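You operate a simulated robot arm through the tools that you are given. There is no shell and no other tool.

You run a simulated robot arm. Do the job below in one go: nothing can be reset, and whatever is moved stays where it is left.

Task
Open valves 4, 5 and 6 to bring water to Welder and Wash, then shut valve 3.
Fine: the Tank glass ends dry; leave the other valves.
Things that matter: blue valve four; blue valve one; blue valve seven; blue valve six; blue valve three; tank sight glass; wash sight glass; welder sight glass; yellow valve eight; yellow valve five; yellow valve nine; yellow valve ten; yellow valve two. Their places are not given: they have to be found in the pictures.

The check looks at the end state, three seconds after you hand in, the way a careful person would. Anything else that was tipped, shoved, dropped, spilled or broken makes it a failure.

Robot
A 7-joint arm with a two-finger parallel gripper, fixed in place. Base frame: the origin is on the floor under the middle of its stand, x ahead of it, y to its left, z up; the work surface is at about z = 840. Lengths are in mm, angles in degrees, forces in N, time in s.
With the tool pointing down near the work surface it reaches from about 100 to 640 mm from the base axis. Its first joint turns from -66.0 to 66.0 degrees. Payload 1.57 kg.
Tool frame: the origin (TCP) lies between the finger pads and is the grasp point; the fingertips stand 30 mm ahead of it; z points along the fingers, y is the line along which they close. Largest opening 80 mm; finger width 17, thickness 12; the body of the gripper, 40 by 82 mm, starts 80 mm behind the TCP.
Orientation is told as [roll, pitch, yaw] about the base's x, y, z axes, in that order, counted from this pose: with the fingers straight down and closing along the base's y, the tool's x points along the base's -x, its y along +y and its z along -z.

Tools
- The arm moves only by the tool step_arm. Its argument "deltas" is a list of rows, each a list of 7 numbers: the shift along the tool's x, y, z in mm, then the turn, a rotation vector about the tool's x, y, z in degrees, then the gripper command, from -1 (shut) to 1 (fully open), values between in proportion. In form: [[dx, dy, dz, ax, ay, az, gripper], ...]. A call has 1 to 20 rows; each row is the pose to reach, as a shift and turn from the pose commanded when the call began, along the tool's axes at that moment. Rows are played at 5 a second. More than 50 mm and 8.6 degrees between two rows, or a gripper value outside its range, and nothing of the call is played. Where a pose cannot be reached the arm comes as near as it can. A force on the tool above 40 N (or 10 N above the force at the start of the call, whichever is more), or a blocked arm, ends the call early, and 0.2 s more pass. Each finger travels about 72 mm/s and halts on what it meets, pressing with about 40 N; the grip force reading is that of the motor and also rises with nothing between the fingers. The clock runs only during rows and for 0.2 s after the last one: add rows that repeat a pose to give the fingers time. The reply holds the time, the measured pose of the TCP, the force on the tool along the base axes, the opening and the grip force, in the units named above and with some noise, with the torque about the TCP (base axes, N m) and any sound that the robot's microphone picked up.
- Cameras (640 x 400 px; columns grow to the right, rows downward): "scene" is fixed at [53.3, 436.1, 1410.4]; the picture's right is [-0.78, -0.63, 0.00], its down [-0.43, 0.53, -0.73] and it looks along [0.46, -0.57, -0.68] (base axes); focal length 234 px, centre (320, 200). "wrist" rides on the gripper at [72, -7, -122] in the tool frame; the picture's right is [0.09, 1.00, 0.00], its down [-0.84, 0.08, -0.54] and it looks along [-0.54, 0.05, 0.84] (tool axes); focal length 238 px, centre (320, 200).
- get_image(camera): a new picture of that camera. No time passes.
- measure_at(camera, pixels): for up to 12 pixels [column, row] of the newest picture of that camera ("zoom" is the newest enlarged one), the place [x, y, z] in the base frame of the surface seen there, good to about 3 mm. No time passes.
- inspect(camera, box): a new picture of the part [left, top, right, bottom] of that camera's present view, enlarged. No time passes.
- job_done(): hands the job in; it is judged then, once.

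Unless the task says otherwise, let go and move clear before handing in.

The tools are called as a command line: name --pt "numbers of a row" for each row, then --argument value for the rest, lists and objects as JSON in quotes. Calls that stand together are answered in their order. step_arm: Moves the arm, as the interface text tells. Its arguments: {"type":"object","properties":{"deltas":{"type":"array","items":{"type":"array","items":{"type":"number"}}}},"required":["deltas"]} The other tools are called the same way: get_image (camera) takes a picture; measure_at (camera, pixels) gives the place of the surface under pixels of a picture; inspect (camera, box) takes an enlarged picture of a part of a camera's view; job_done () hands the job in.

At the start:

```text
time: 0.0
position: [360.2, 147.5, 1232.8]
tcp_rot: [-0.1, 0.0, 0.0]
force: [-0.3, 0.9, 0.0]
moment: [-0.02, 0.03, 0.01]
gripper_width: 79.7
grasp_force: 0.0
```

scene: 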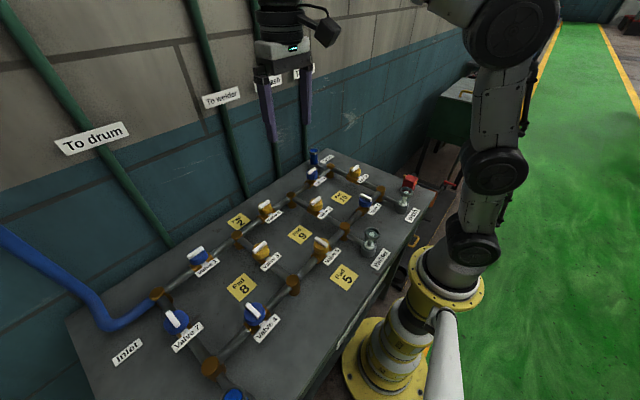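
wrist: 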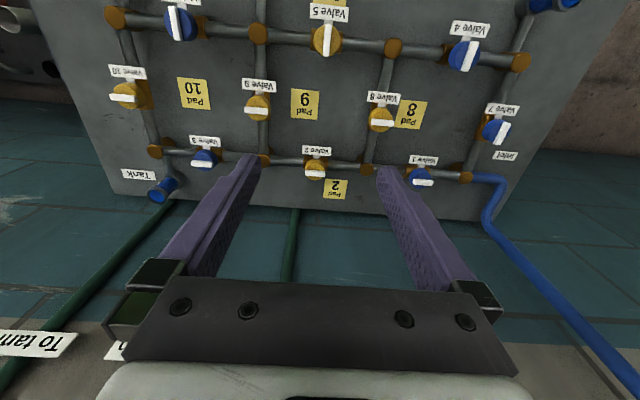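

The scene shows a pipe board with valves, labels and pads. I'll enlarge parts of both views to read the labels and handle directions.

inspect --camera "scene" --box '[140, 220, 300, 320]'

inspect --camera "scene" --box '[240, 140, 440, 265]'

inspect --camera "scene" --box '[80, 260, 400, 400]'

inspect --camera "wrist" --box '[80, 0, 320, 200]'

inspect --camera "wrist" --box '[320, 0, 600, 200]'

```text
4.00 times, centred on (220, 270) of scene
```

zoom: 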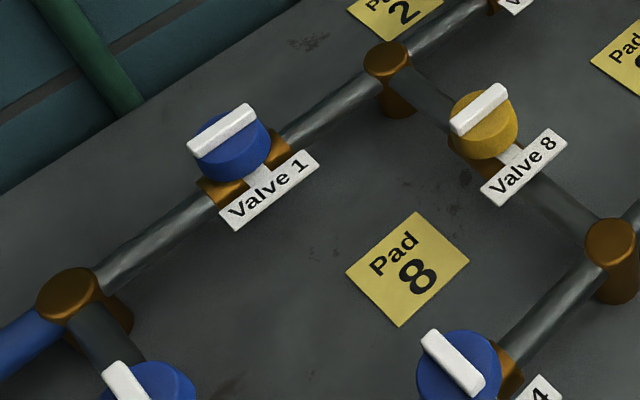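

```text
3.20 times, centred on (340, 202) of scene
```

zoom: 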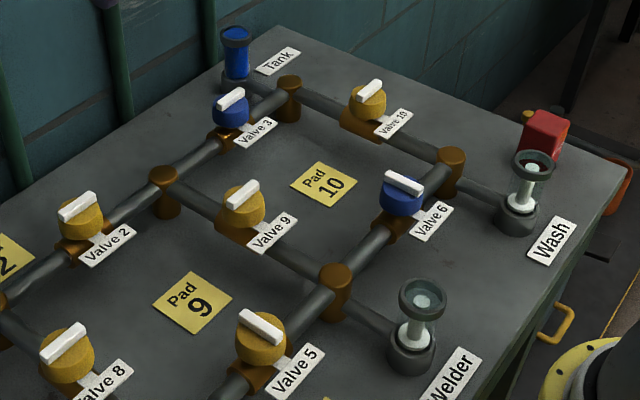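

```text
2.00 times, centred on (240, 330) of scene
```

zoom: 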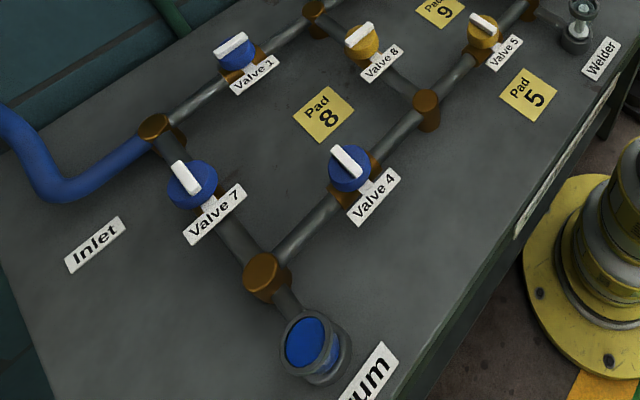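

```text
2.00 times, centred on (200, 100) of wrist
```

zoom: 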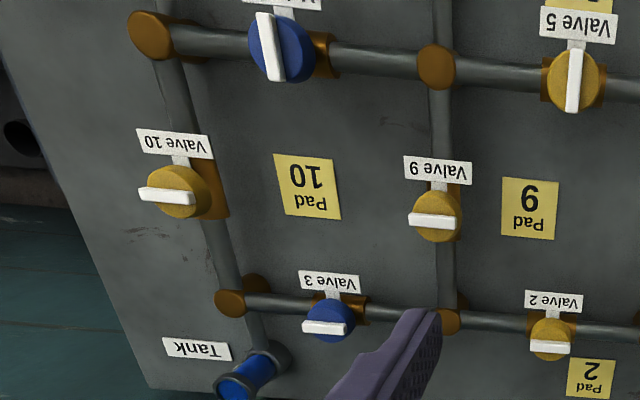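

```text
2.00 times, centred on (460, 100) of wrist
```

zoom: 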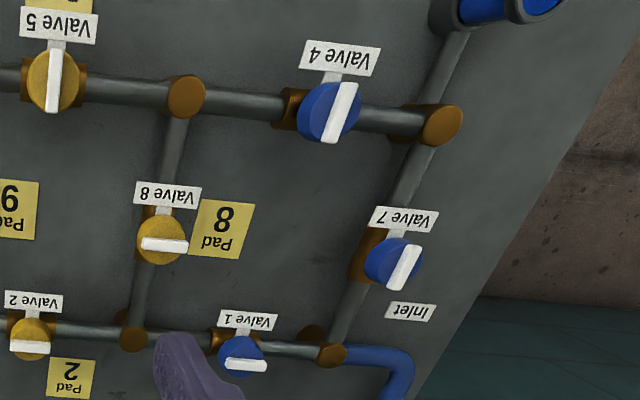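

Handles of 1, 2, 3, 7 lie along their pipes (open; Tank and Drum glasses are blue), while 4, 5, 6, 8, 9, 10 lie across. Next I'll measure the places of valves, handles, pads and glasses from the wrist picture.

get_image --camera "wrist"

measure_at --camera "wrist" --pixels '[[471, 46], [465, 66], [326, 28], [325, 52], [173, 10], [178, 36], [193, 164], [213, 163], [306, 174], [325, 174], [305, 104], [460, 10]]'

inspect --camera "scene" --box '[300, 220, 400, 300]'

inspect --camera "scene" --box '[340, 170, 440, 260]'

```text
taken
```

wrist: 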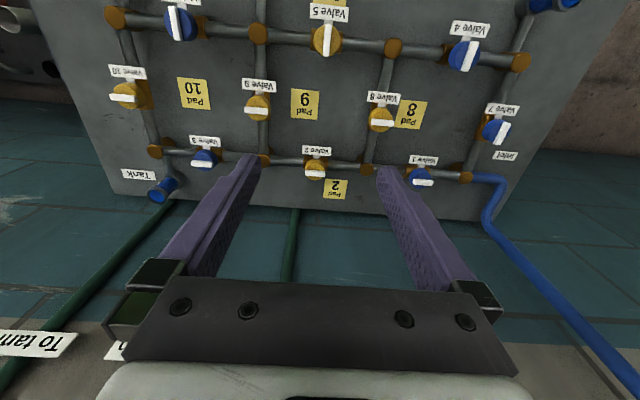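

```text
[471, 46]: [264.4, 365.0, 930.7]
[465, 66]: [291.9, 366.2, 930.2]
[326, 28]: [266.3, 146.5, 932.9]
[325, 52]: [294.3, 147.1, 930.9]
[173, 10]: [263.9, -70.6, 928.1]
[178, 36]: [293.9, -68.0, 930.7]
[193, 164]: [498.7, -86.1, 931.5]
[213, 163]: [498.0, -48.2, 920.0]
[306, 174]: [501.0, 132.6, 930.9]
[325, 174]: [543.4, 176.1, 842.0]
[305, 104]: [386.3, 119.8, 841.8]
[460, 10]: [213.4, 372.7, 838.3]
```

```text
5.00 times, centred on (350, 260) of scene
```

zoom: 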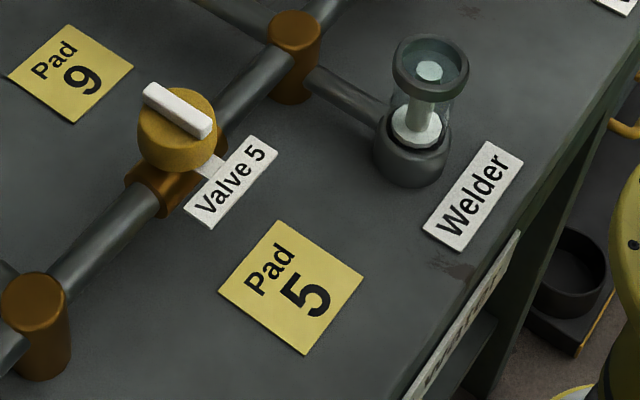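

```text
4.44 times, centred on (390, 215) of scene
```

zoom: 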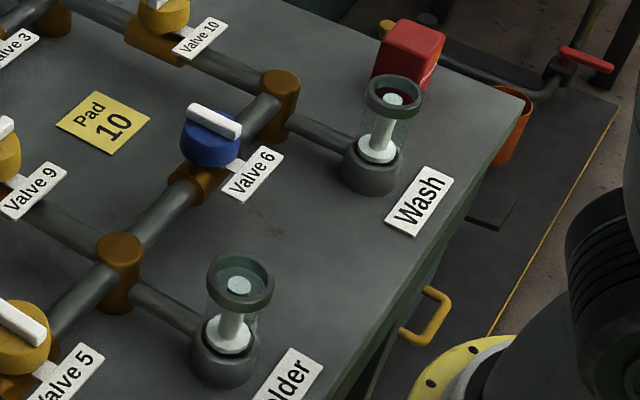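

Valves 4, 5, 6 sit at about x=280, y=365/147/-69 with handle tops at z≈931; valve 3 near (498,-67). There is a sign on the table's front edge near scene pixel (365,345); I'll zoom in to read it, as it may explain the pads.

inspect --camera "scene" --box '[330, 260, 410, 390]'

inspect --camera "scene" --box '[375, 230, 425, 300]'

inspect --camera "scene" --box '[395, 150, 475, 220]'

```text
3.08 times, centred on (370, 325) of scene
```

zoom: 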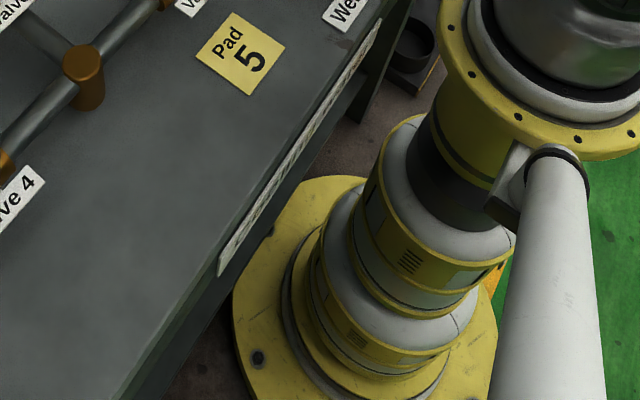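

```text
5.71 times, centred on (400, 265) of scene
```

zoom: 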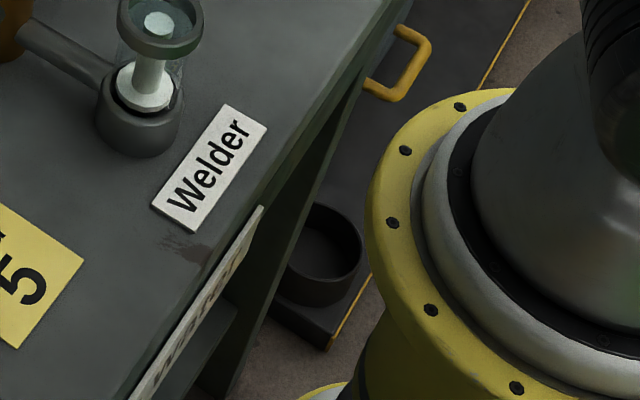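

```text
5.71 times, centred on (435, 185) of scene
```

zoom: 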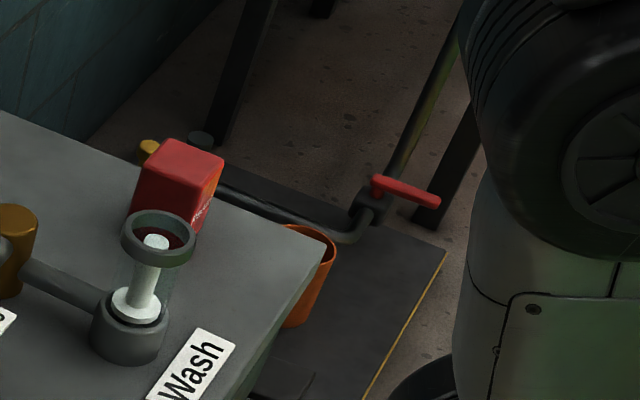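

The sign on the table front (scene (337,348) to (390,267)) is seen nearly edge-on. I'll zoom in strongly along it and measure its position so that I can view it with the wrist camera if needed.

inspect --camera "scene" --box '[335, 325, 361, 351]'

inspect --camera "scene" --box '[350, 300, 376, 328]'

inspect --camera "scene" --box '[366, 264, 394, 304]'

get_image --camera "scene"

measure_at --camera "scene" --pixels '[[340, 345], [364, 307], [387, 271], [325, 360], [404, 205], [371, 240], [407, 186], [344, 277], [235, 397], [314, 157]]'

```text
15.38 times, centred on (348, 338) of scene
```

zoom: 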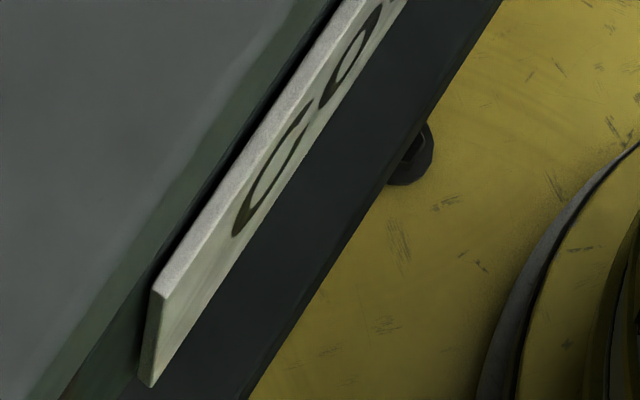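

```text
14.29 times, centred on (363, 314) of scene
```

zoom: 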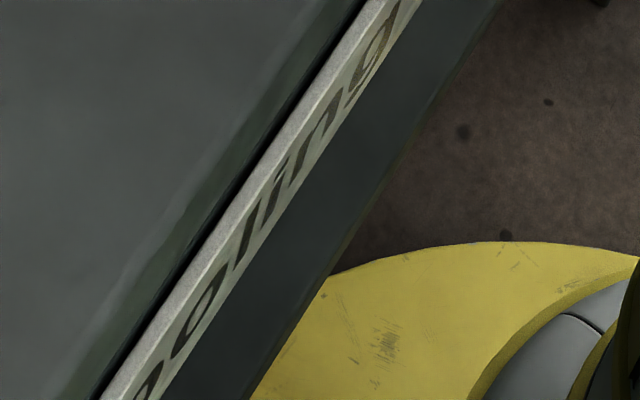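

```text
10.00 times, centred on (380, 284) of scene
```

zoom: 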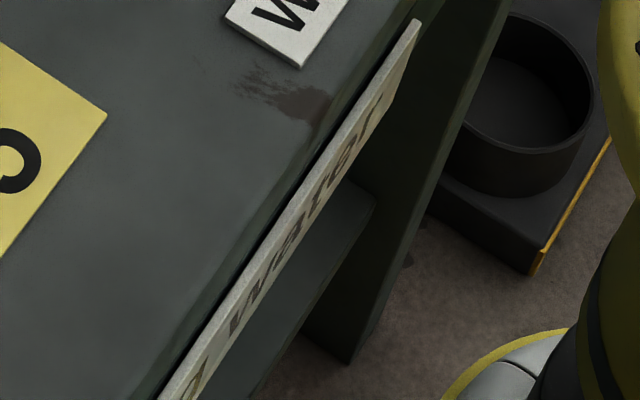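

```text
taken
```

scene: 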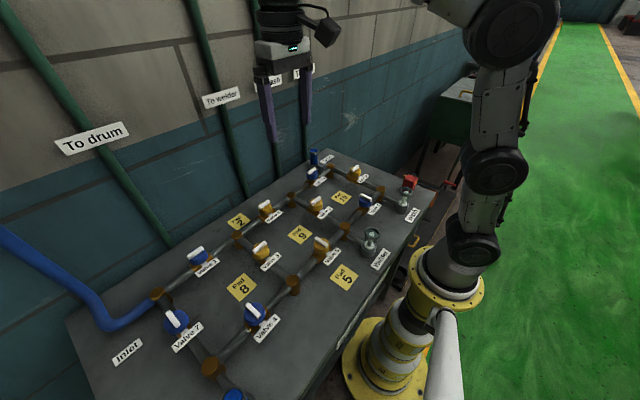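

```text
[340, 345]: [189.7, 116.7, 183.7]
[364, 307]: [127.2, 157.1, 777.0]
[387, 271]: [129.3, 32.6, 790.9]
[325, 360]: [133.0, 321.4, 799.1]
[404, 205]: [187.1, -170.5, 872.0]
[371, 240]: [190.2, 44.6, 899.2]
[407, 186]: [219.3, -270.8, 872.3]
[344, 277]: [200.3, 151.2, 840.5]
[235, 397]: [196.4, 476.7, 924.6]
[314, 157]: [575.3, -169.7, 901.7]
```

The sign reads "Cooling water" – only a title. I'll move the gripper to above valve 5 (280,147) at z≈1080 for a close look at the yellow valve, its handle and Pad 5.

step_arm --pt "13 0 25 0 0 0 1" --pt "26 0 50 0 0 0 1" --pt "39 0 75 0 0 0 1" --pt "52 0 100 0 0 0 1" --pt "65 0 125 0 0 0 1" --pt "80 0 150 0 0 0 1" --pt "80 0 150 0 0 0 1"

get_image --camera "wrist"

inspect --camera "wrist" --box '[240, 40, 400, 140]'

```text
time: 1.6
position: [280.1, 146.4, 1082.0]
tcp_rot: [-0.1, 0.0, 0.0]
force: [-0.4, -0.3, -0.8]
moment: [0.02, -0.04, 0.0]
gripper_width: 80.0
grasp_force: 0.1
```

```text
taken
```

wrist: 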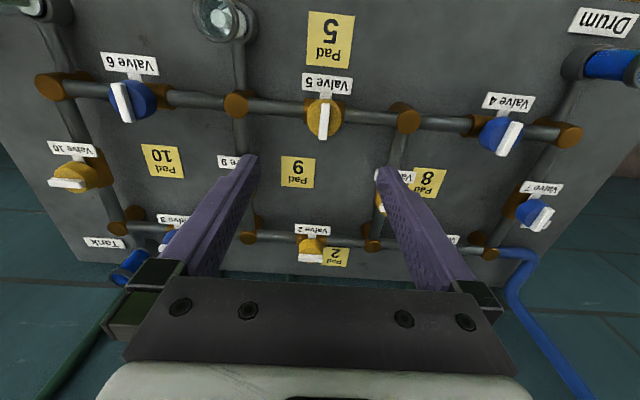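

```text
4.00 times, centred on (320, 90) of wrist
```

zoom: 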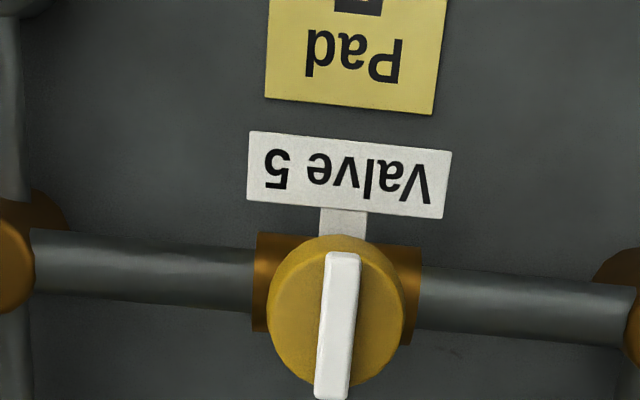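

Valve 5 is in view near (323,118) with Pad 5 at (330,40). I'll measure knob top, handle, label and pad heights from the zoomed and full views.

measure_at --camera "zoom" --pixels '[[343, 262], [330, 390], [340, 325], [300, 290], [385, 290], [300, 340], [350, 178], [260, 160], [440, 170], [350, 60], [200, 80], [180, 265]]'

measure_at --camera "wrist" --pixels '[[117, 85], [126, 118], [138, 95], [517, 125], [502, 155], [495, 130], [330, 40], [300, 170], [218, 18], [127, 62], [508, 100], [324, 85]]'

```text
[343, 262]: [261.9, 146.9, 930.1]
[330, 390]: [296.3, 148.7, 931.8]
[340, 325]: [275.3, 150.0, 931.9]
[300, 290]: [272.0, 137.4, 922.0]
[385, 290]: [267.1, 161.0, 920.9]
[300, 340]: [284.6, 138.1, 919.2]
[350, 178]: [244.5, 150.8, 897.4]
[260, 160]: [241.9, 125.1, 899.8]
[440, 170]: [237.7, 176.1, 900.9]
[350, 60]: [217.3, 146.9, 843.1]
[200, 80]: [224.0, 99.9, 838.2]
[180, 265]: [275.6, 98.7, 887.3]
```

```text
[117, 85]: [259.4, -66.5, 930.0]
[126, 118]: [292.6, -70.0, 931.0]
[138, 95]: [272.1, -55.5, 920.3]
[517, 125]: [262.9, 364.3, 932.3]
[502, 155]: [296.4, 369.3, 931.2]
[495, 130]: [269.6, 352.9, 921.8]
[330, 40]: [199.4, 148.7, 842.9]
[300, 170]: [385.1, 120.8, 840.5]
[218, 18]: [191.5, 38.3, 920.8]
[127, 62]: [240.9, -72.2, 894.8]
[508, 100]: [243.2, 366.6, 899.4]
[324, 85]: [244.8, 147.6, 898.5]
```

Handle tops are at z≈931.5, knob tops ≈920.5, handles about 38 x 9 mm along x. There's a red box near scene (410,182) with some writing; I'll look at it before touching anything.

inspect --camera "scene" --box '[398, 170, 424, 192]'

inspect --camera "scene" --box '[305, 225, 365, 295]'

inspect --camera "wrist" --box '[0, 0, 160, 100]'

inspect --camera "wrist" --box '[440, 60, 600, 180]'

```text
16.00 times, centred on (411, 181) of scene
```

zoom: 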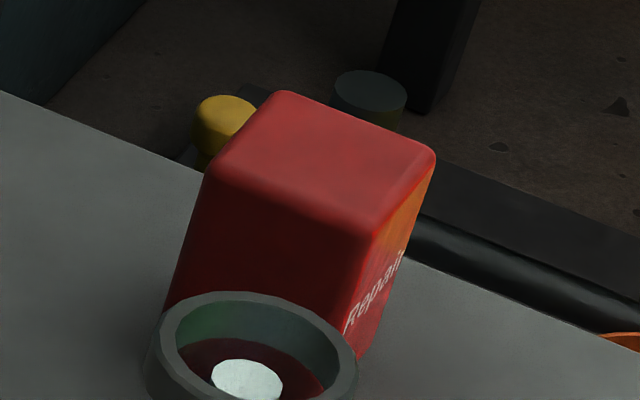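

```text
5.71 times, centred on (335, 260) of scene
```

zoom: 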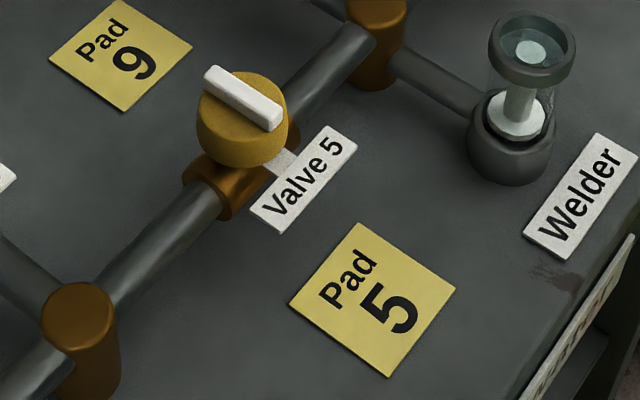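

```text
4.00 times, centred on (80, 50) of wrist
```

zoom: 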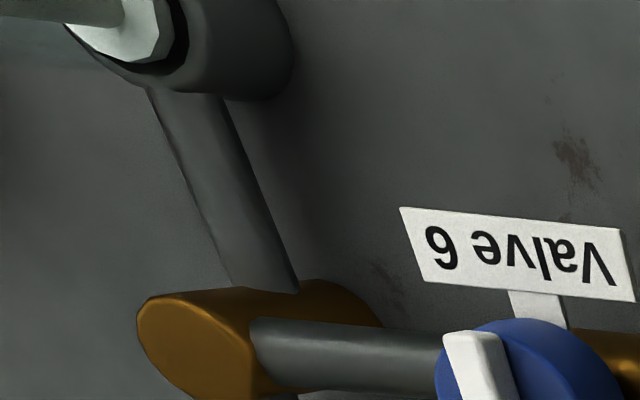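

```text
3.33 times, centred on (520, 120) of wrist
```

zoom: 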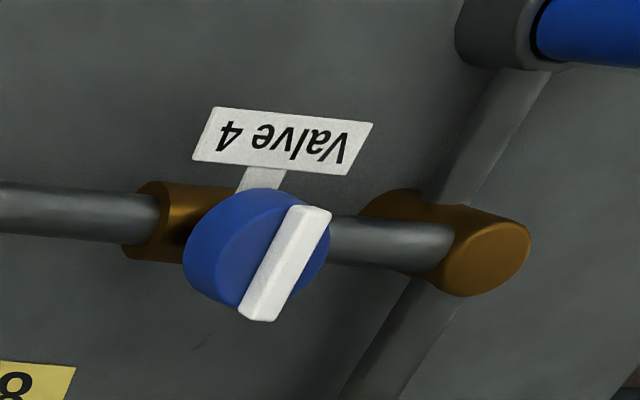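

The red box is only a "Repair" kit – irrelevant. I'll start with blue valve 4: move over (280,366) at z≈1010 with the fingers partly opened, then check alignment.

step_arm --pt "0 30 0 0 0 0 0.5" --pt "0 60 0 0 0 0 0" --pt "0 90 0 0 0 0 -0.1" --pt "0 120 0 0 0 0 -0.1" --pt "0 150 0 0 0 0 -0.1" --pt "0 180 0 0 0 0 -0.1" --pt "0 210 0 0 0 0 -0.1" --pt "0 220 20 0 0 0 -0.1" --pt "0 220 45 0 0 0 -0.1" --pt "0 220 70 0 0 0 -0.1" --pt "0 220 70 0 0 0 -0.1"

get_image --camera "wrist"

get_image --camera "scene"

```text
time: 4.0
position: [280.8, 366.2, 1012.0]
tcp_rot: [0.0, 0.0, 0.0]
force: [0.5, -0.3, -0.2]
moment: [0.01, 0.0, 0.01]
gripper_width: 36.1
grasp_force: 0.1
```

```text
taken
```

wrist: 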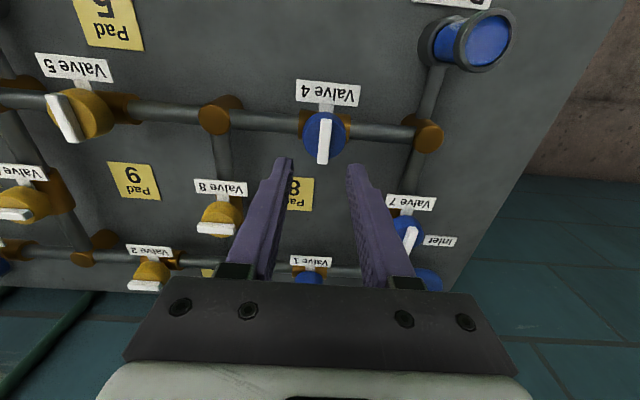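

```text
taken
```

scene: 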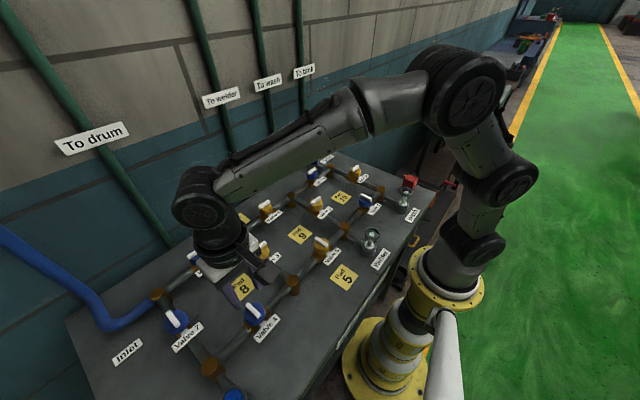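

Valve 4's handle is at wrist (324,120)–(322,163), close to between the fingers. I'll measure it precisely before descending.

measure_at --camera "wrist" --pixels '[[326, 122], [325, 130], [324, 140], [323, 150], [322, 160], [313, 130], [338, 130], [328, 93], [276, 170], [360, 180]]'

inspect --camera "wrist" --box '[260, 80, 390, 200]'

```text
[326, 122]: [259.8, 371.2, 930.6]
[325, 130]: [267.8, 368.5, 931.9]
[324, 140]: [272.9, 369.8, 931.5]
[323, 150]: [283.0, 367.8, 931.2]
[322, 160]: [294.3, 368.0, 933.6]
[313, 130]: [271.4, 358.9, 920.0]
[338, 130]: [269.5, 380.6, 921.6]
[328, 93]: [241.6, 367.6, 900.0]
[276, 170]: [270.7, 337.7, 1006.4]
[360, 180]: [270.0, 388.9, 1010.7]
```

```text
3.33 times, centred on (325, 140) of wrist
```

zoom: 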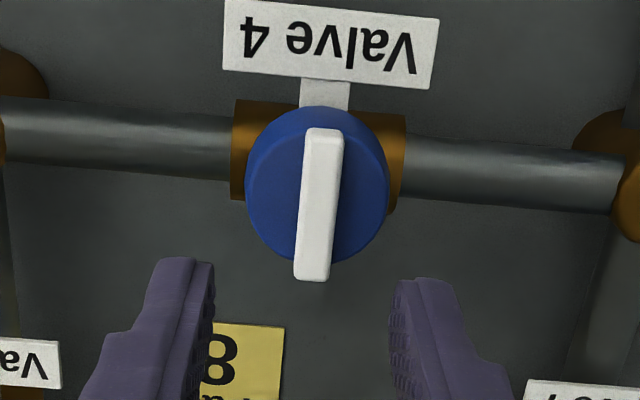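

Handle 4's centre is about (279.5, 368.5), top z≈931.5, knob top ≈921. I'll shift +2 in y, descend to TCP z≈954 (fingertips 924) and close on the handle.

step_arm --pt "1 2 15 0 0 0 -0.2" --pt "1 2 30 0 0 0 -0.2" --pt "1 2 42 0 0 0 -0.2" --pt "1 2 52 0 0 0 -0.2" --pt "1 2 58 0 0 0 -0.2" --pt "1 2 58 0 0 0 -0.2"

inspect --camera "wrist" --box '[240, 60, 400, 180]'

```text
time: 5.4
position: [277.7, 368.2, 954.1]
tcp_rot: [0.0, 0.1, -0.1]
force: [-0.3, 0.7, 0.5]
moment: [0.01, 0.0, 0.01]
gripper_width: 32.2
grasp_force: 0.1
```

```text
3.33 times, centred on (320, 120) of wrist
```

zoom: 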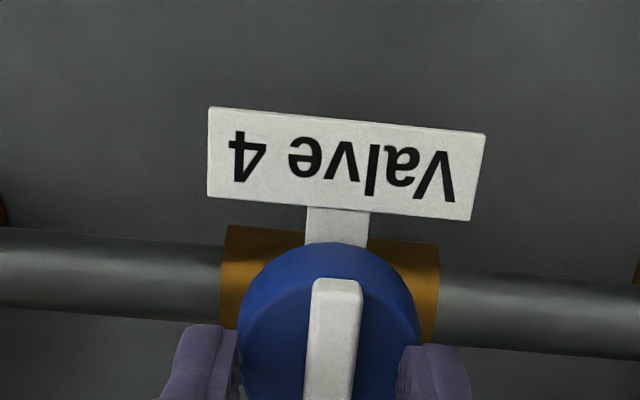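

The fingers straddle handle 4 above the knob with no contact force. I'll close on it.

step_arm --pt "0 0 0 0 0 0 -1" --pt "0 0 0 0 0 0 -1" --pt "0 0 0 0 0 0 -1"

inspect --camera "wrist" --box '[240, 60, 400, 180]'

```text
time: 6.2
position: [278.7, 370.5, 953.8]
tcp_rot: [0.1, -0.2, -0.1]
force: [-0.5, 17.8, -8.3]
moment: [0.44, -0.25, 0.01]
gripper_width: 10.1
grasp_force: 28.5
```

```text
3.33 times, centred on (320, 120) of wrist
```

zoom: 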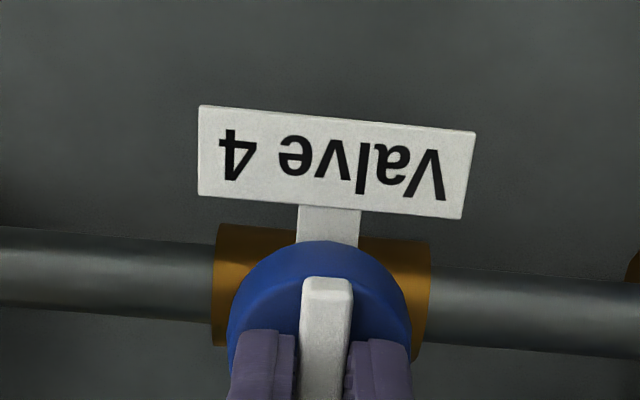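

The grip holds (10 mm wide, 28 N) but there's a +18 N side force in y: the handle is about 2–3 mm further in +y. I'll shift the command +2.5 mm in y to relieve it.

step_arm --pt "0 1.5 0 0 0 0 -1" --pt "0 2.5 0 0 0 0 -1" --pt "0 2.5 0 0 0 0 -1"

```text
time: 7.0
position: [278.7, 370.0, 954.2]
tcp_rot: [-0.2, 0.0, 0.0]
force: [1.0, 0.9, -1.3]
moment: [0.01, -0.71, -0.03]
gripper_width: 9.8
grasp_force: 28.2
```

Side force is gone. Now a small trial turn counter-clockwise from above (az negative, as tool z points down), watching the torque.

step_arm --pt "0 0 0 0 0 -4 -1" --pt "0 0 0 0 0 -8 -1" --pt "0 0 0 0 0 -8 -1"

```text
time: 7.8
position: [279.5, 370.3, 953.6]
tcp_rot: [-0.2, 0.0, 8.0]
force: [2.6, -12.5, 5.0]
moment: [-0.31, -0.26, -0.03]
gripper_width: 9.6
grasp_force: 27.9
```

The tool turned 8° with little torque about z. I'll check that the handle followed.

inspect --camera "wrist" --box '[240, 60, 400, 180]'

inspect --camera "scene" --box '[200, 280, 300, 350]'

```text
3.33 times, centred on (320, 120) of wrist
```

zoom: 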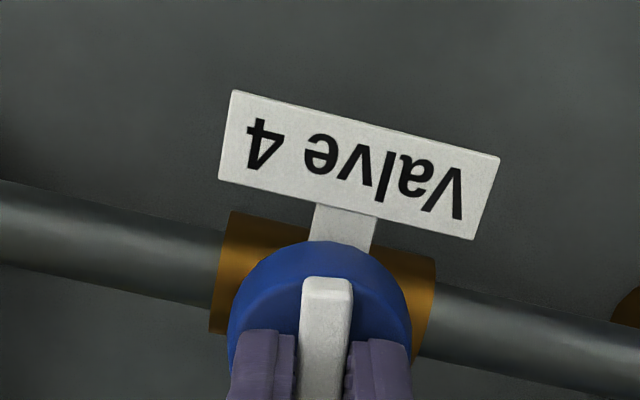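

```text
5.71 times, centred on (250, 315) of scene
```

zoom: 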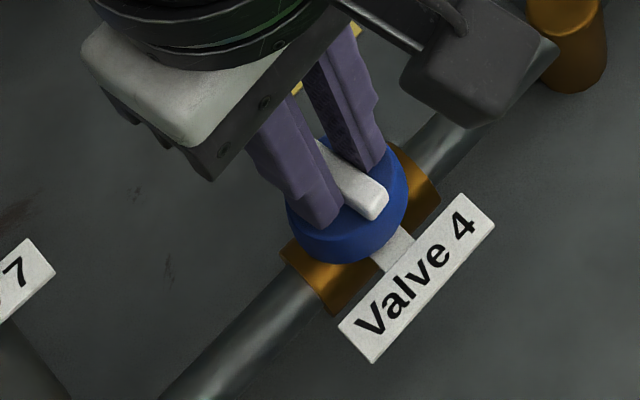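

The handle follows the fingers. I'll continue counter-clockwise in steps, watching the side force.

step_arm --pt "0 -0.7 0 0 0 -5 -1" --pt "0 -0.7 0 0 0 -10 -1" --pt "0 -0.7 0 0 0 -15 -1" --pt "0 -0.7 0 0 0 -20 -1" --pt "0 -0.7 0 0 0 -20 -1"

```text
time: 9.0
position: [279.1, 369.9, 954.2]
tcp_rot: [-0.2, 0.0, 28.1]
force: [2.3, -19.2, 4.3]
moment: [-0.18, -0.5, -0.02]
gripper_width: 9.8
grasp_force: 28.4
```

Yaw is 28° with the handle following, but the side force in y grew to -19 N, so I'll shift about 2 mm to base -y and continue turning.

step_arm --pt "0.5 -1 0 0 0 0 -1" --pt "0.94 -1.9 0 0 0 0 -1" --pt "0.94 -1.9 0 0 0 0 -1"

```text
time: 9.8
position: [277.7, 369.1, 954.1]
tcp_rot: [0.1, -0.2, 28.0]
force: [3.4, -5.9, 3.0]
moment: [-0.53, 0.62, -0.01]
gripper_width: 10.1
grasp_force: 28.0
```

Force fell to -6 N. Continuing the turn by another 30°.

step_arm --pt "0.2 -0.6 0 0 0 -5 -1" --pt "0.2 -0.6 0 0 0 -10 -1" --pt "0.2 -0.6 0 0 0 -15 -1" --pt "0.2 -0.6 0 0 0 -20 -1" --pt "0.2 -0.6 0 0 0 -25 -1" --pt "0.2 -0.6 0 0 0 -30 -1" --pt "0.2 -0.6 0 0 0 -30 -1"

inspect --camera "wrist" --box '[240, 60, 400, 180]'

```text
time: 11.4
position: [279.2, 369.8, 954.9]
tcp_rot: [-0.1, -0.2, 58.1]
force: [6.7, 8.5, -3.9]
moment: [0.49, -0.35, 0.03]
gripper_width: 9.9
grasp_force: 28.4
```

```text
3.33 times, centred on (320, 120) of wrist
```

zoom: 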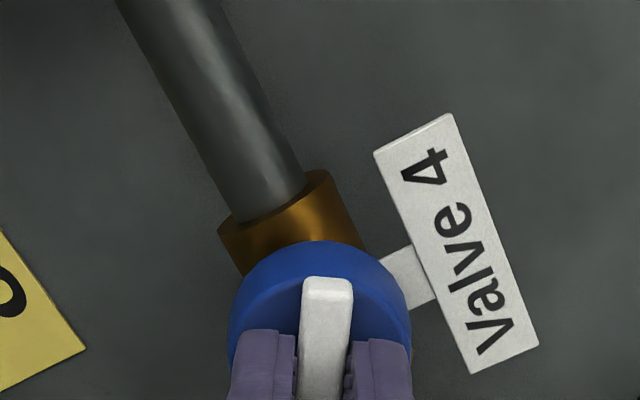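

At 58° the handle is following well (forces under 10 N). I'll finish the turn to 90°.

step_arm --pt "-0.7 0 0 0 0 -5 -1" --pt "-0.7 0 0 0 0 -10 -1" --pt "-0.7 0 0 0 0 -15 -1" --pt "-0.7 0 0 0 0 -20 -1" --pt "-0.7 0 0 0 0 -26 -1" --pt "-0.7 0 0 0 0 -32 -1" --pt "-0.7 0 0 0 0 -32 -1"

inspect --camera "wrist" --box '[240, 60, 400, 180]'

inspect --camera "scene" --box '[200, 280, 300, 350]'

```text
time: 13.0
position: [280.0, 368.6, 954.1]
tcp_rot: [-0.1, -0.1, 90.0]
force: [12.7, 3.1, 1.9]
moment: [0.74, -0.3, -0.07]
gripper_width: 10.0
grasp_force: 28.1
```

```text
3.33 times, centred on (320, 120) of wrist
```

zoom: 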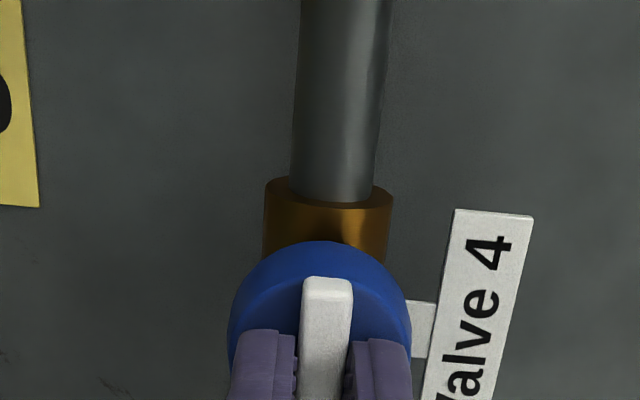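

```text
5.71 times, centred on (250, 315) of scene
```

zoom: 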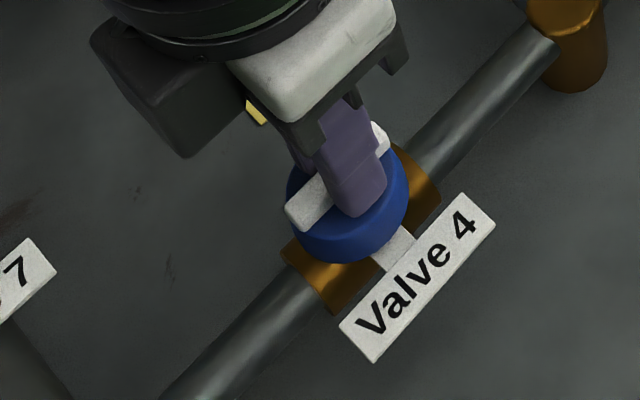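

Valve 4's handle now lies along the pipe (yaw 90°, no stop torque). I'll relieve the +x side force, open the fingers and lift straight up.

step_arm --pt "0 -1.6 0 0 0 0 -1" --pt "0 -1.6 0 0 0 0 -1" --pt "0 -1.6 0 0 0 0 -0.2" --pt "0 -1.6 0 0 0 0 -0.2" --pt "0 -1.6 0 0 0 0 -0.2" --pt "0 -1.6 -15 0 0 0 -0.2" --pt "0 -1.6 -35 0 0 0 -0.2" --pt "0 -1.6 -60 0 0 0 -0.2" --pt "0 -1.6 -90 0 0 0 -0.2" --pt "0 -1.6 -120 0 0 0 -0.2" --pt "0 -1.6 -120 0 0 0 -0.2"

get_image --camera "wrist"

get_image --camera "scene"

inspect --camera "scene" --box '[200, 280, 300, 350]'

```text
time: 15.4
position: [280.2, 368.1, 1074.0]
tcp_rot: [0.0, 0.1, 90.0]
force: [0.6, 0.9, -0.4]
moment: [-0.02, 0.0, -0.01]
gripper_width: 32.0
grasp_force: 0.0
```

```text
taken
```

wrist: 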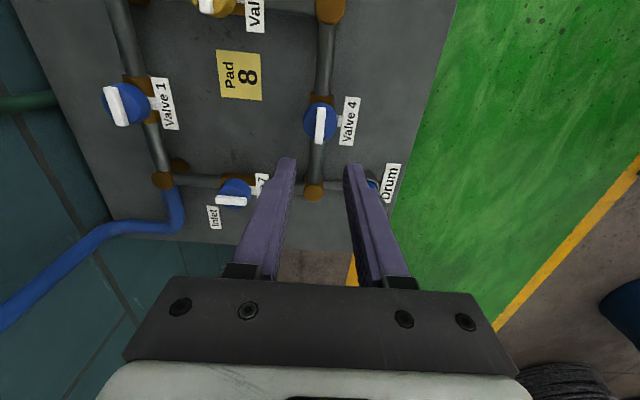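

```text
taken
```

scene: 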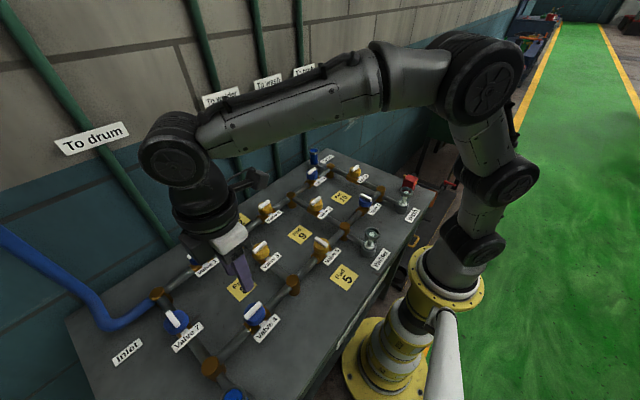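

```text
5.71 times, centred on (250, 315) of scene
```

zoom: 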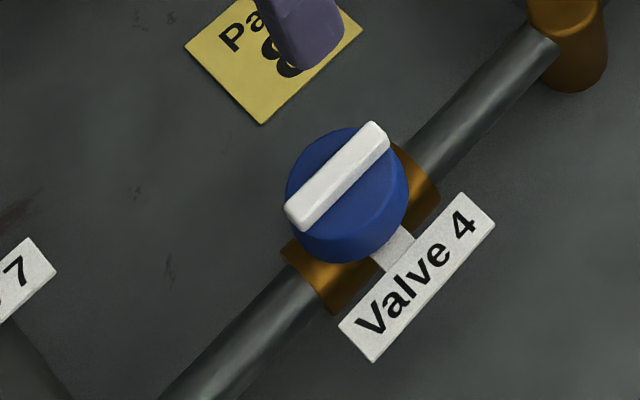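

Valve 4 stays along its pipe after release. For yellow valve 5 I'll first try the gentle option, its matching Pad 5 at (199,149,843): move there at height with fingers shut and yaw back to 0.

step_arm --pt "18 7 0 0 0 7.5 -1" --pt "36 13 0 0 0 15 -1" --pt "54 20 0 0 0 22.5 -1" --pt "73 27 0 0 0 30 -1" --pt "91 34 0 0 0 37.5 -1" --pt "109 40 0 0 0 45 -1" --pt "128 47 0 0 0 52.5 -1" --pt "146 54 0 0 0 60 -1" --pt "164 61 0 0 0 67.5 -1" --pt "182 67 0 0 0 75 -1" --pt "201 74 0 0 0 82.5 -1" --pt "219 81 0 0 0 90 -1" --pt "219 81 0 0 0 90 -1"

get_image --camera "wrist"

get_image --camera "scene"

```text
time: 18.2
position: [199.0, 150.8, 1074.4]
tcp_rot: [0.1, 0.0, -0.2]
force: [0.3, -0.7, -0.4]
moment: [0.03, -0.02, 0.03]
gripper_width: 0.2
grasp_force: 21.5
```

```text
taken
```

wrist: 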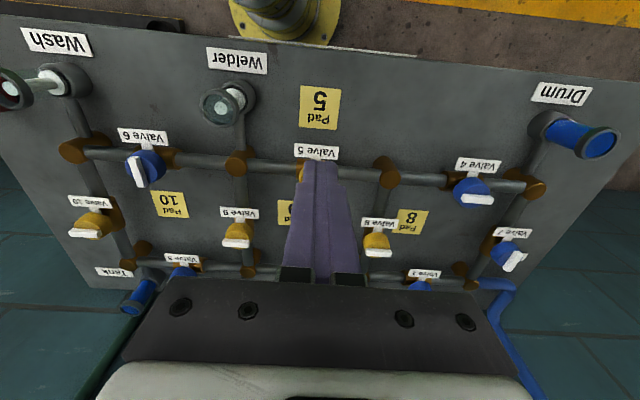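

```text
taken
```

scene: 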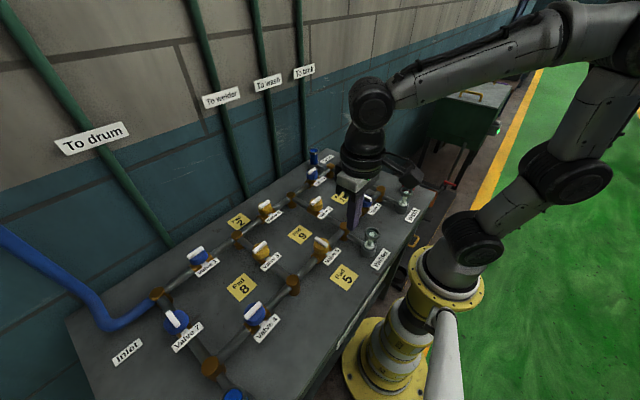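

Arm is over Pad 5's place with fingers shut. I'll measure Pad 5's corners and check valve 5's current handle before pressing.

measure_at --camera "wrist" --pixels '[[303, 90], [338, 90], [303, 123], [337, 126], [320, 107], [320, 140], [355, 107]]'

inspect --camera "scene" --box '[300, 220, 370, 300]'

inspect --camera "wrist" --box '[280, 70, 380, 180]'

```text
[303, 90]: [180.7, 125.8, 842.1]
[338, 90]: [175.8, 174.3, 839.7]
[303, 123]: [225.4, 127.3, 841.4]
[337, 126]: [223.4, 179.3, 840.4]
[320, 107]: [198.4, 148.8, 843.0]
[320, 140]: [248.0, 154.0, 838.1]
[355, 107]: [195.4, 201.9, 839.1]
```

```text
5.00 times, centred on (335, 260) of scene
```

zoom: 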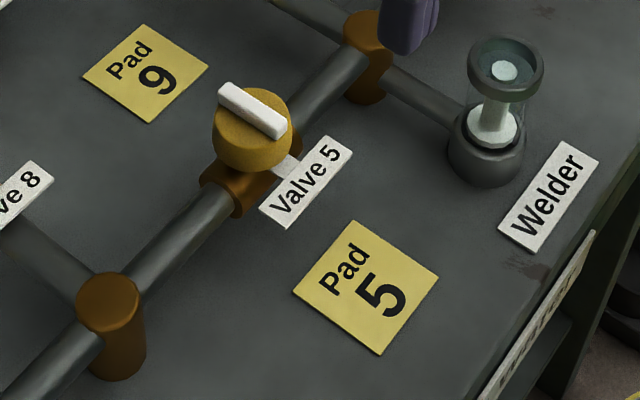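

```text
3.64 times, centred on (330, 125) of wrist
```

zoom: 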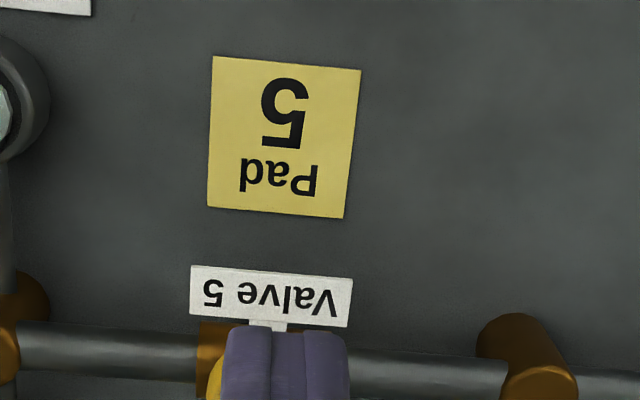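

Pad 5 spans x 177–225, y 126–178 at z≈842. I'll descend with shut fingers at its centre, stopping at about 10 mm above it first.

step_arm --pt "0 0 25 0 0 0 -1" --pt "0 0 50 0 0 0 -1" --pt "0 0 75 0 0 0 -1" --pt "0 0 100 0 0 0 -1" --pt "0 0 125 0 0 0 -1" --pt "0 0 150 0 0 0 -1" --pt "0 0 170 0 0 0 -1" --pt "0 0 182 0 0 0 -1" --pt "0 0 190 0 0 0 -1" --pt "0 0 190 0 0 0 -1"

inspect --camera "scene" --box '[280, 200, 400, 300]'

```text
time: 20.4
position: [201.5, 149.5, 884.0]
tcp_rot: [0.0, 0.0, 0.0]
force: [0.3, 0.0, 0.0]
moment: [0.03, -0.01, -0.01]
gripper_width: 0.0
grasp_force: 21.2
```

```text
4.00 times, centred on (340, 250) of scene
```

zoom: 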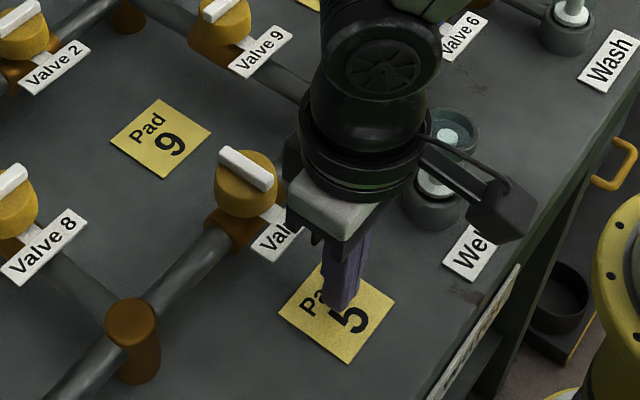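

Fingertips are about 11 mm above Pad 5, clear of the Welder glass. Lowering in small steps to a light touch.

step_arm --pt "0 0 4 0 0 0 -1" --pt "0 0 8 0 0 0 -1" --pt "0 0 10 0 0 0 -1" --pt "0 0 11 0 0 0 -1" --pt "0 0 12 0 0 0 -1" --pt "0 0 12 0 0 0 -1"

inspect --camera "scene" --box '[280, 200, 400, 300]'

```text
time: 21.8
position: [199.0, 149.5, 872.4]
tcp_rot: [0.0, -0.1, 0.0]
force: [0.3, -0.4, 0.3]
moment: [-0.01, -0.01, -0.01]
gripper_width: 0.0
grasp_force: 21.7
```

```text
4.00 times, centred on (340, 250) of scene
```

zoom: 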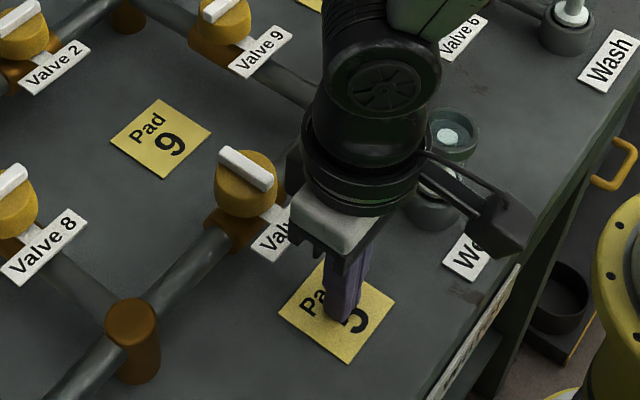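

No contact yet at z=872 (force ~0). I'll go on down in 1 mm steps to get a light press.

step_arm --pt "0 0 1 0 0 0 -1" --pt "0 0 2 0 0 0 -1" --pt "0 0 2 0 0 0 -1"

inspect --camera "scene" --box '[280, 200, 400, 300]'

```text
time: 22.6
position: [199.6, 150.0, 870.8]
tcp_rot: [0.0, 0.0, 0.1]
force: [0.3, -0.4, -0.7]
moment: [-0.01, -0.04, 0.0]
gripper_width: 0.0
grasp_force: 21.5
```

```text
4.00 times, centred on (340, 250) of scene
```

zoom: 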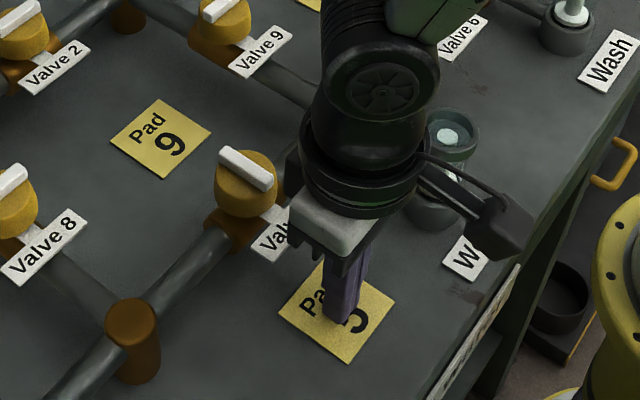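

Still no force at z=870.8. A further 2 mm down.

step_arm --pt "0 0 1 0 0 0 -1" --pt "0 0 2 0 0 0 -1" --pt "0 0 2 0 0 0 -1"

inspect --camera "scene" --box '[280, 200, 400, 300]'

```text
time: 23.3
position: [201.6, 148.2, 869.2]
tcp_rot: [0.0, 0.0, 0.0]
force: [-0.8, -2.2, 4.4]
moment: [-0.03, 0.09, 0.02]
gripper_width: 0.1
grasp_force: 21.7
stopped in row 3: the force on the tool passed its limit at 42 N (the readings are from after the stop); the commanded pose is now the measured one
```

```text
4.00 times, centred on (340, 250) of scene
```

zoom: 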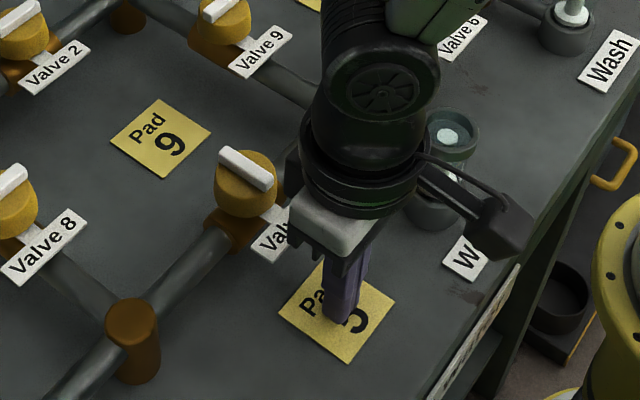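

The pad was firm: 42 N touched off the stop, and now 4 N remain; valve 5's handle at zoom (248,168) hasn't moved. I'll lift off and see whether anything changes.

step_arm --pt "0 0 -5 0 0 0 -1" --pt "0 0 -15 0 0 0 -1" --pt "0 0 -35 0 0 0 -1" --pt "0 0 -60 0 0 0 -1" --pt "0 0 -85 0 0 0 -1" --pt "0 0 -110 0 0 0 -1" --pt "0 0 -140 0 0 0 -1" --pt "0 0 -140 0 0 0 -1" --pt "0 0 -140 0 0 0 -1" --pt "0 0 -140 0 0 0 -1"

get_image --camera "scene"

inspect --camera "scene" --box '[280, 200, 400, 300]'

get_image --camera "wrist"

```text
time: 25.5
position: [199.6, 149.9, 1008.9]
tcp_rot: [0.0, -0.1, 0.0]
force: [-0.7, -0.1, -0.2]
moment: [-0.02, 0.01, 0.02]
gripper_width: 0.0
grasp_force: 21.2
```

```text
taken
```

scene: 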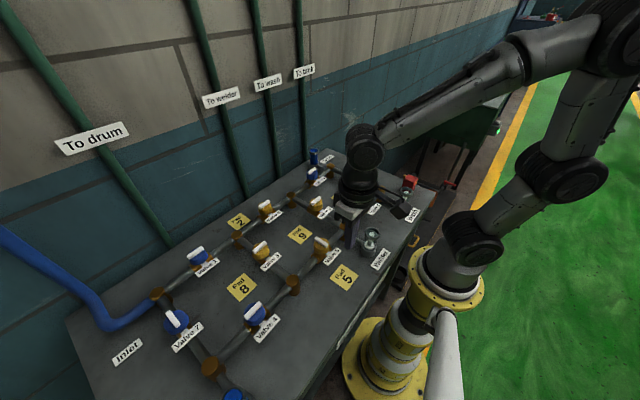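

```text
4.00 times, centred on (340, 250) of scene
```

zoom: 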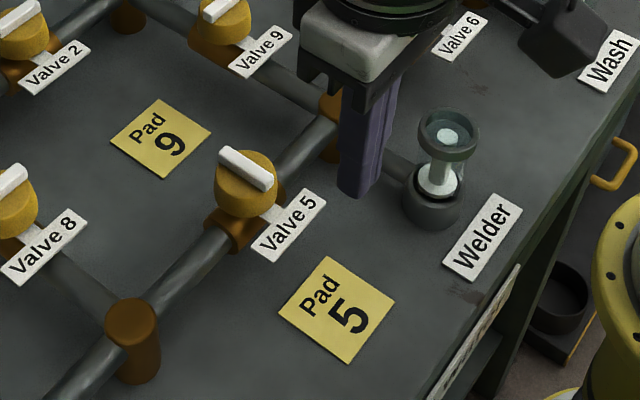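

```text
taken
```

wrist: 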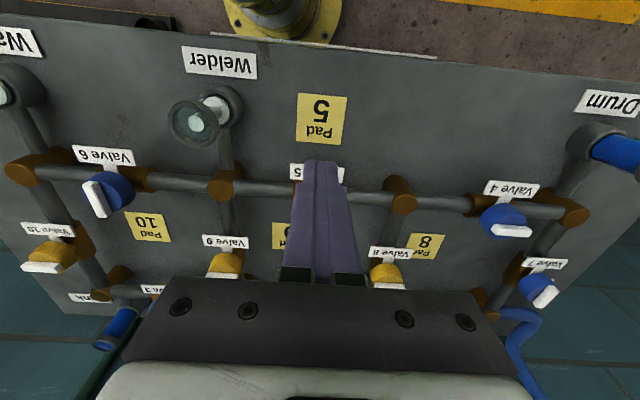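

Pressing Pad 5 changed nothing, so I'll try turning valve 5 by hand: move over (280,148.5) with the fingers opened to ~32 mm.

step_arm --pt "-20 0 0 0 0 0 -0.2" --pt "-40 -0.5 0 0 0 0 -0.2" --pt "-60 -1 0 0 0 0 -0.2" --pt "-80.5 -1.2 0 0 0 0 -0.2" --pt "-80.5 -1.2 0 0 0 0 -0.2" --pt "-80.5 -1.2 0 0 0 0 -0.2"

get_image --camera "wrist"

measure_at --camera "wrist" --pixels '[[326, 122], [325, 130], [324, 140], [323, 150], [322, 160], [313, 130], [338, 130]]'

inspect --camera "wrist" --box '[260, 80, 390, 200]'

```text
time: 26.9
position: [280.9, 148.3, 1010.6]
tcp_rot: [0.0, -0.1, -0.1]
force: [-0.8, -0.5, -0.2]
moment: [-0.03, 0.02, 0.0]
gripper_width: 31.8
grasp_force: 0.1
```

```text
taken
```

wrist: 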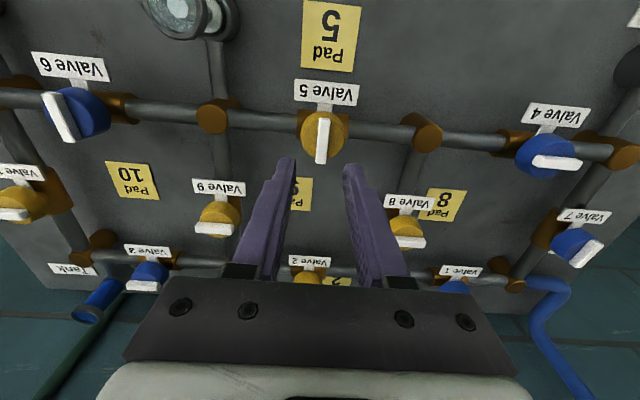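

```text
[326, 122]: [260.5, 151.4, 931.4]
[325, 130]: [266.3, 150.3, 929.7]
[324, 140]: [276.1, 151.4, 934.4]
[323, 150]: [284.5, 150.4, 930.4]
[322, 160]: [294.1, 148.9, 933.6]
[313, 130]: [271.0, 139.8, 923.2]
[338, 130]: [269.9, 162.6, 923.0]
```

```text
3.33 times, centred on (325, 140) of wrist
```

zoom: 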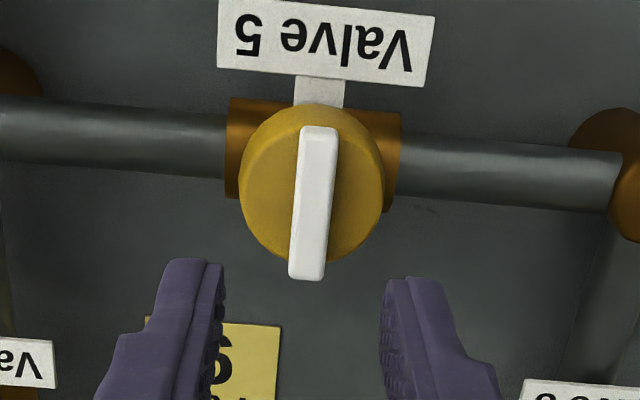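

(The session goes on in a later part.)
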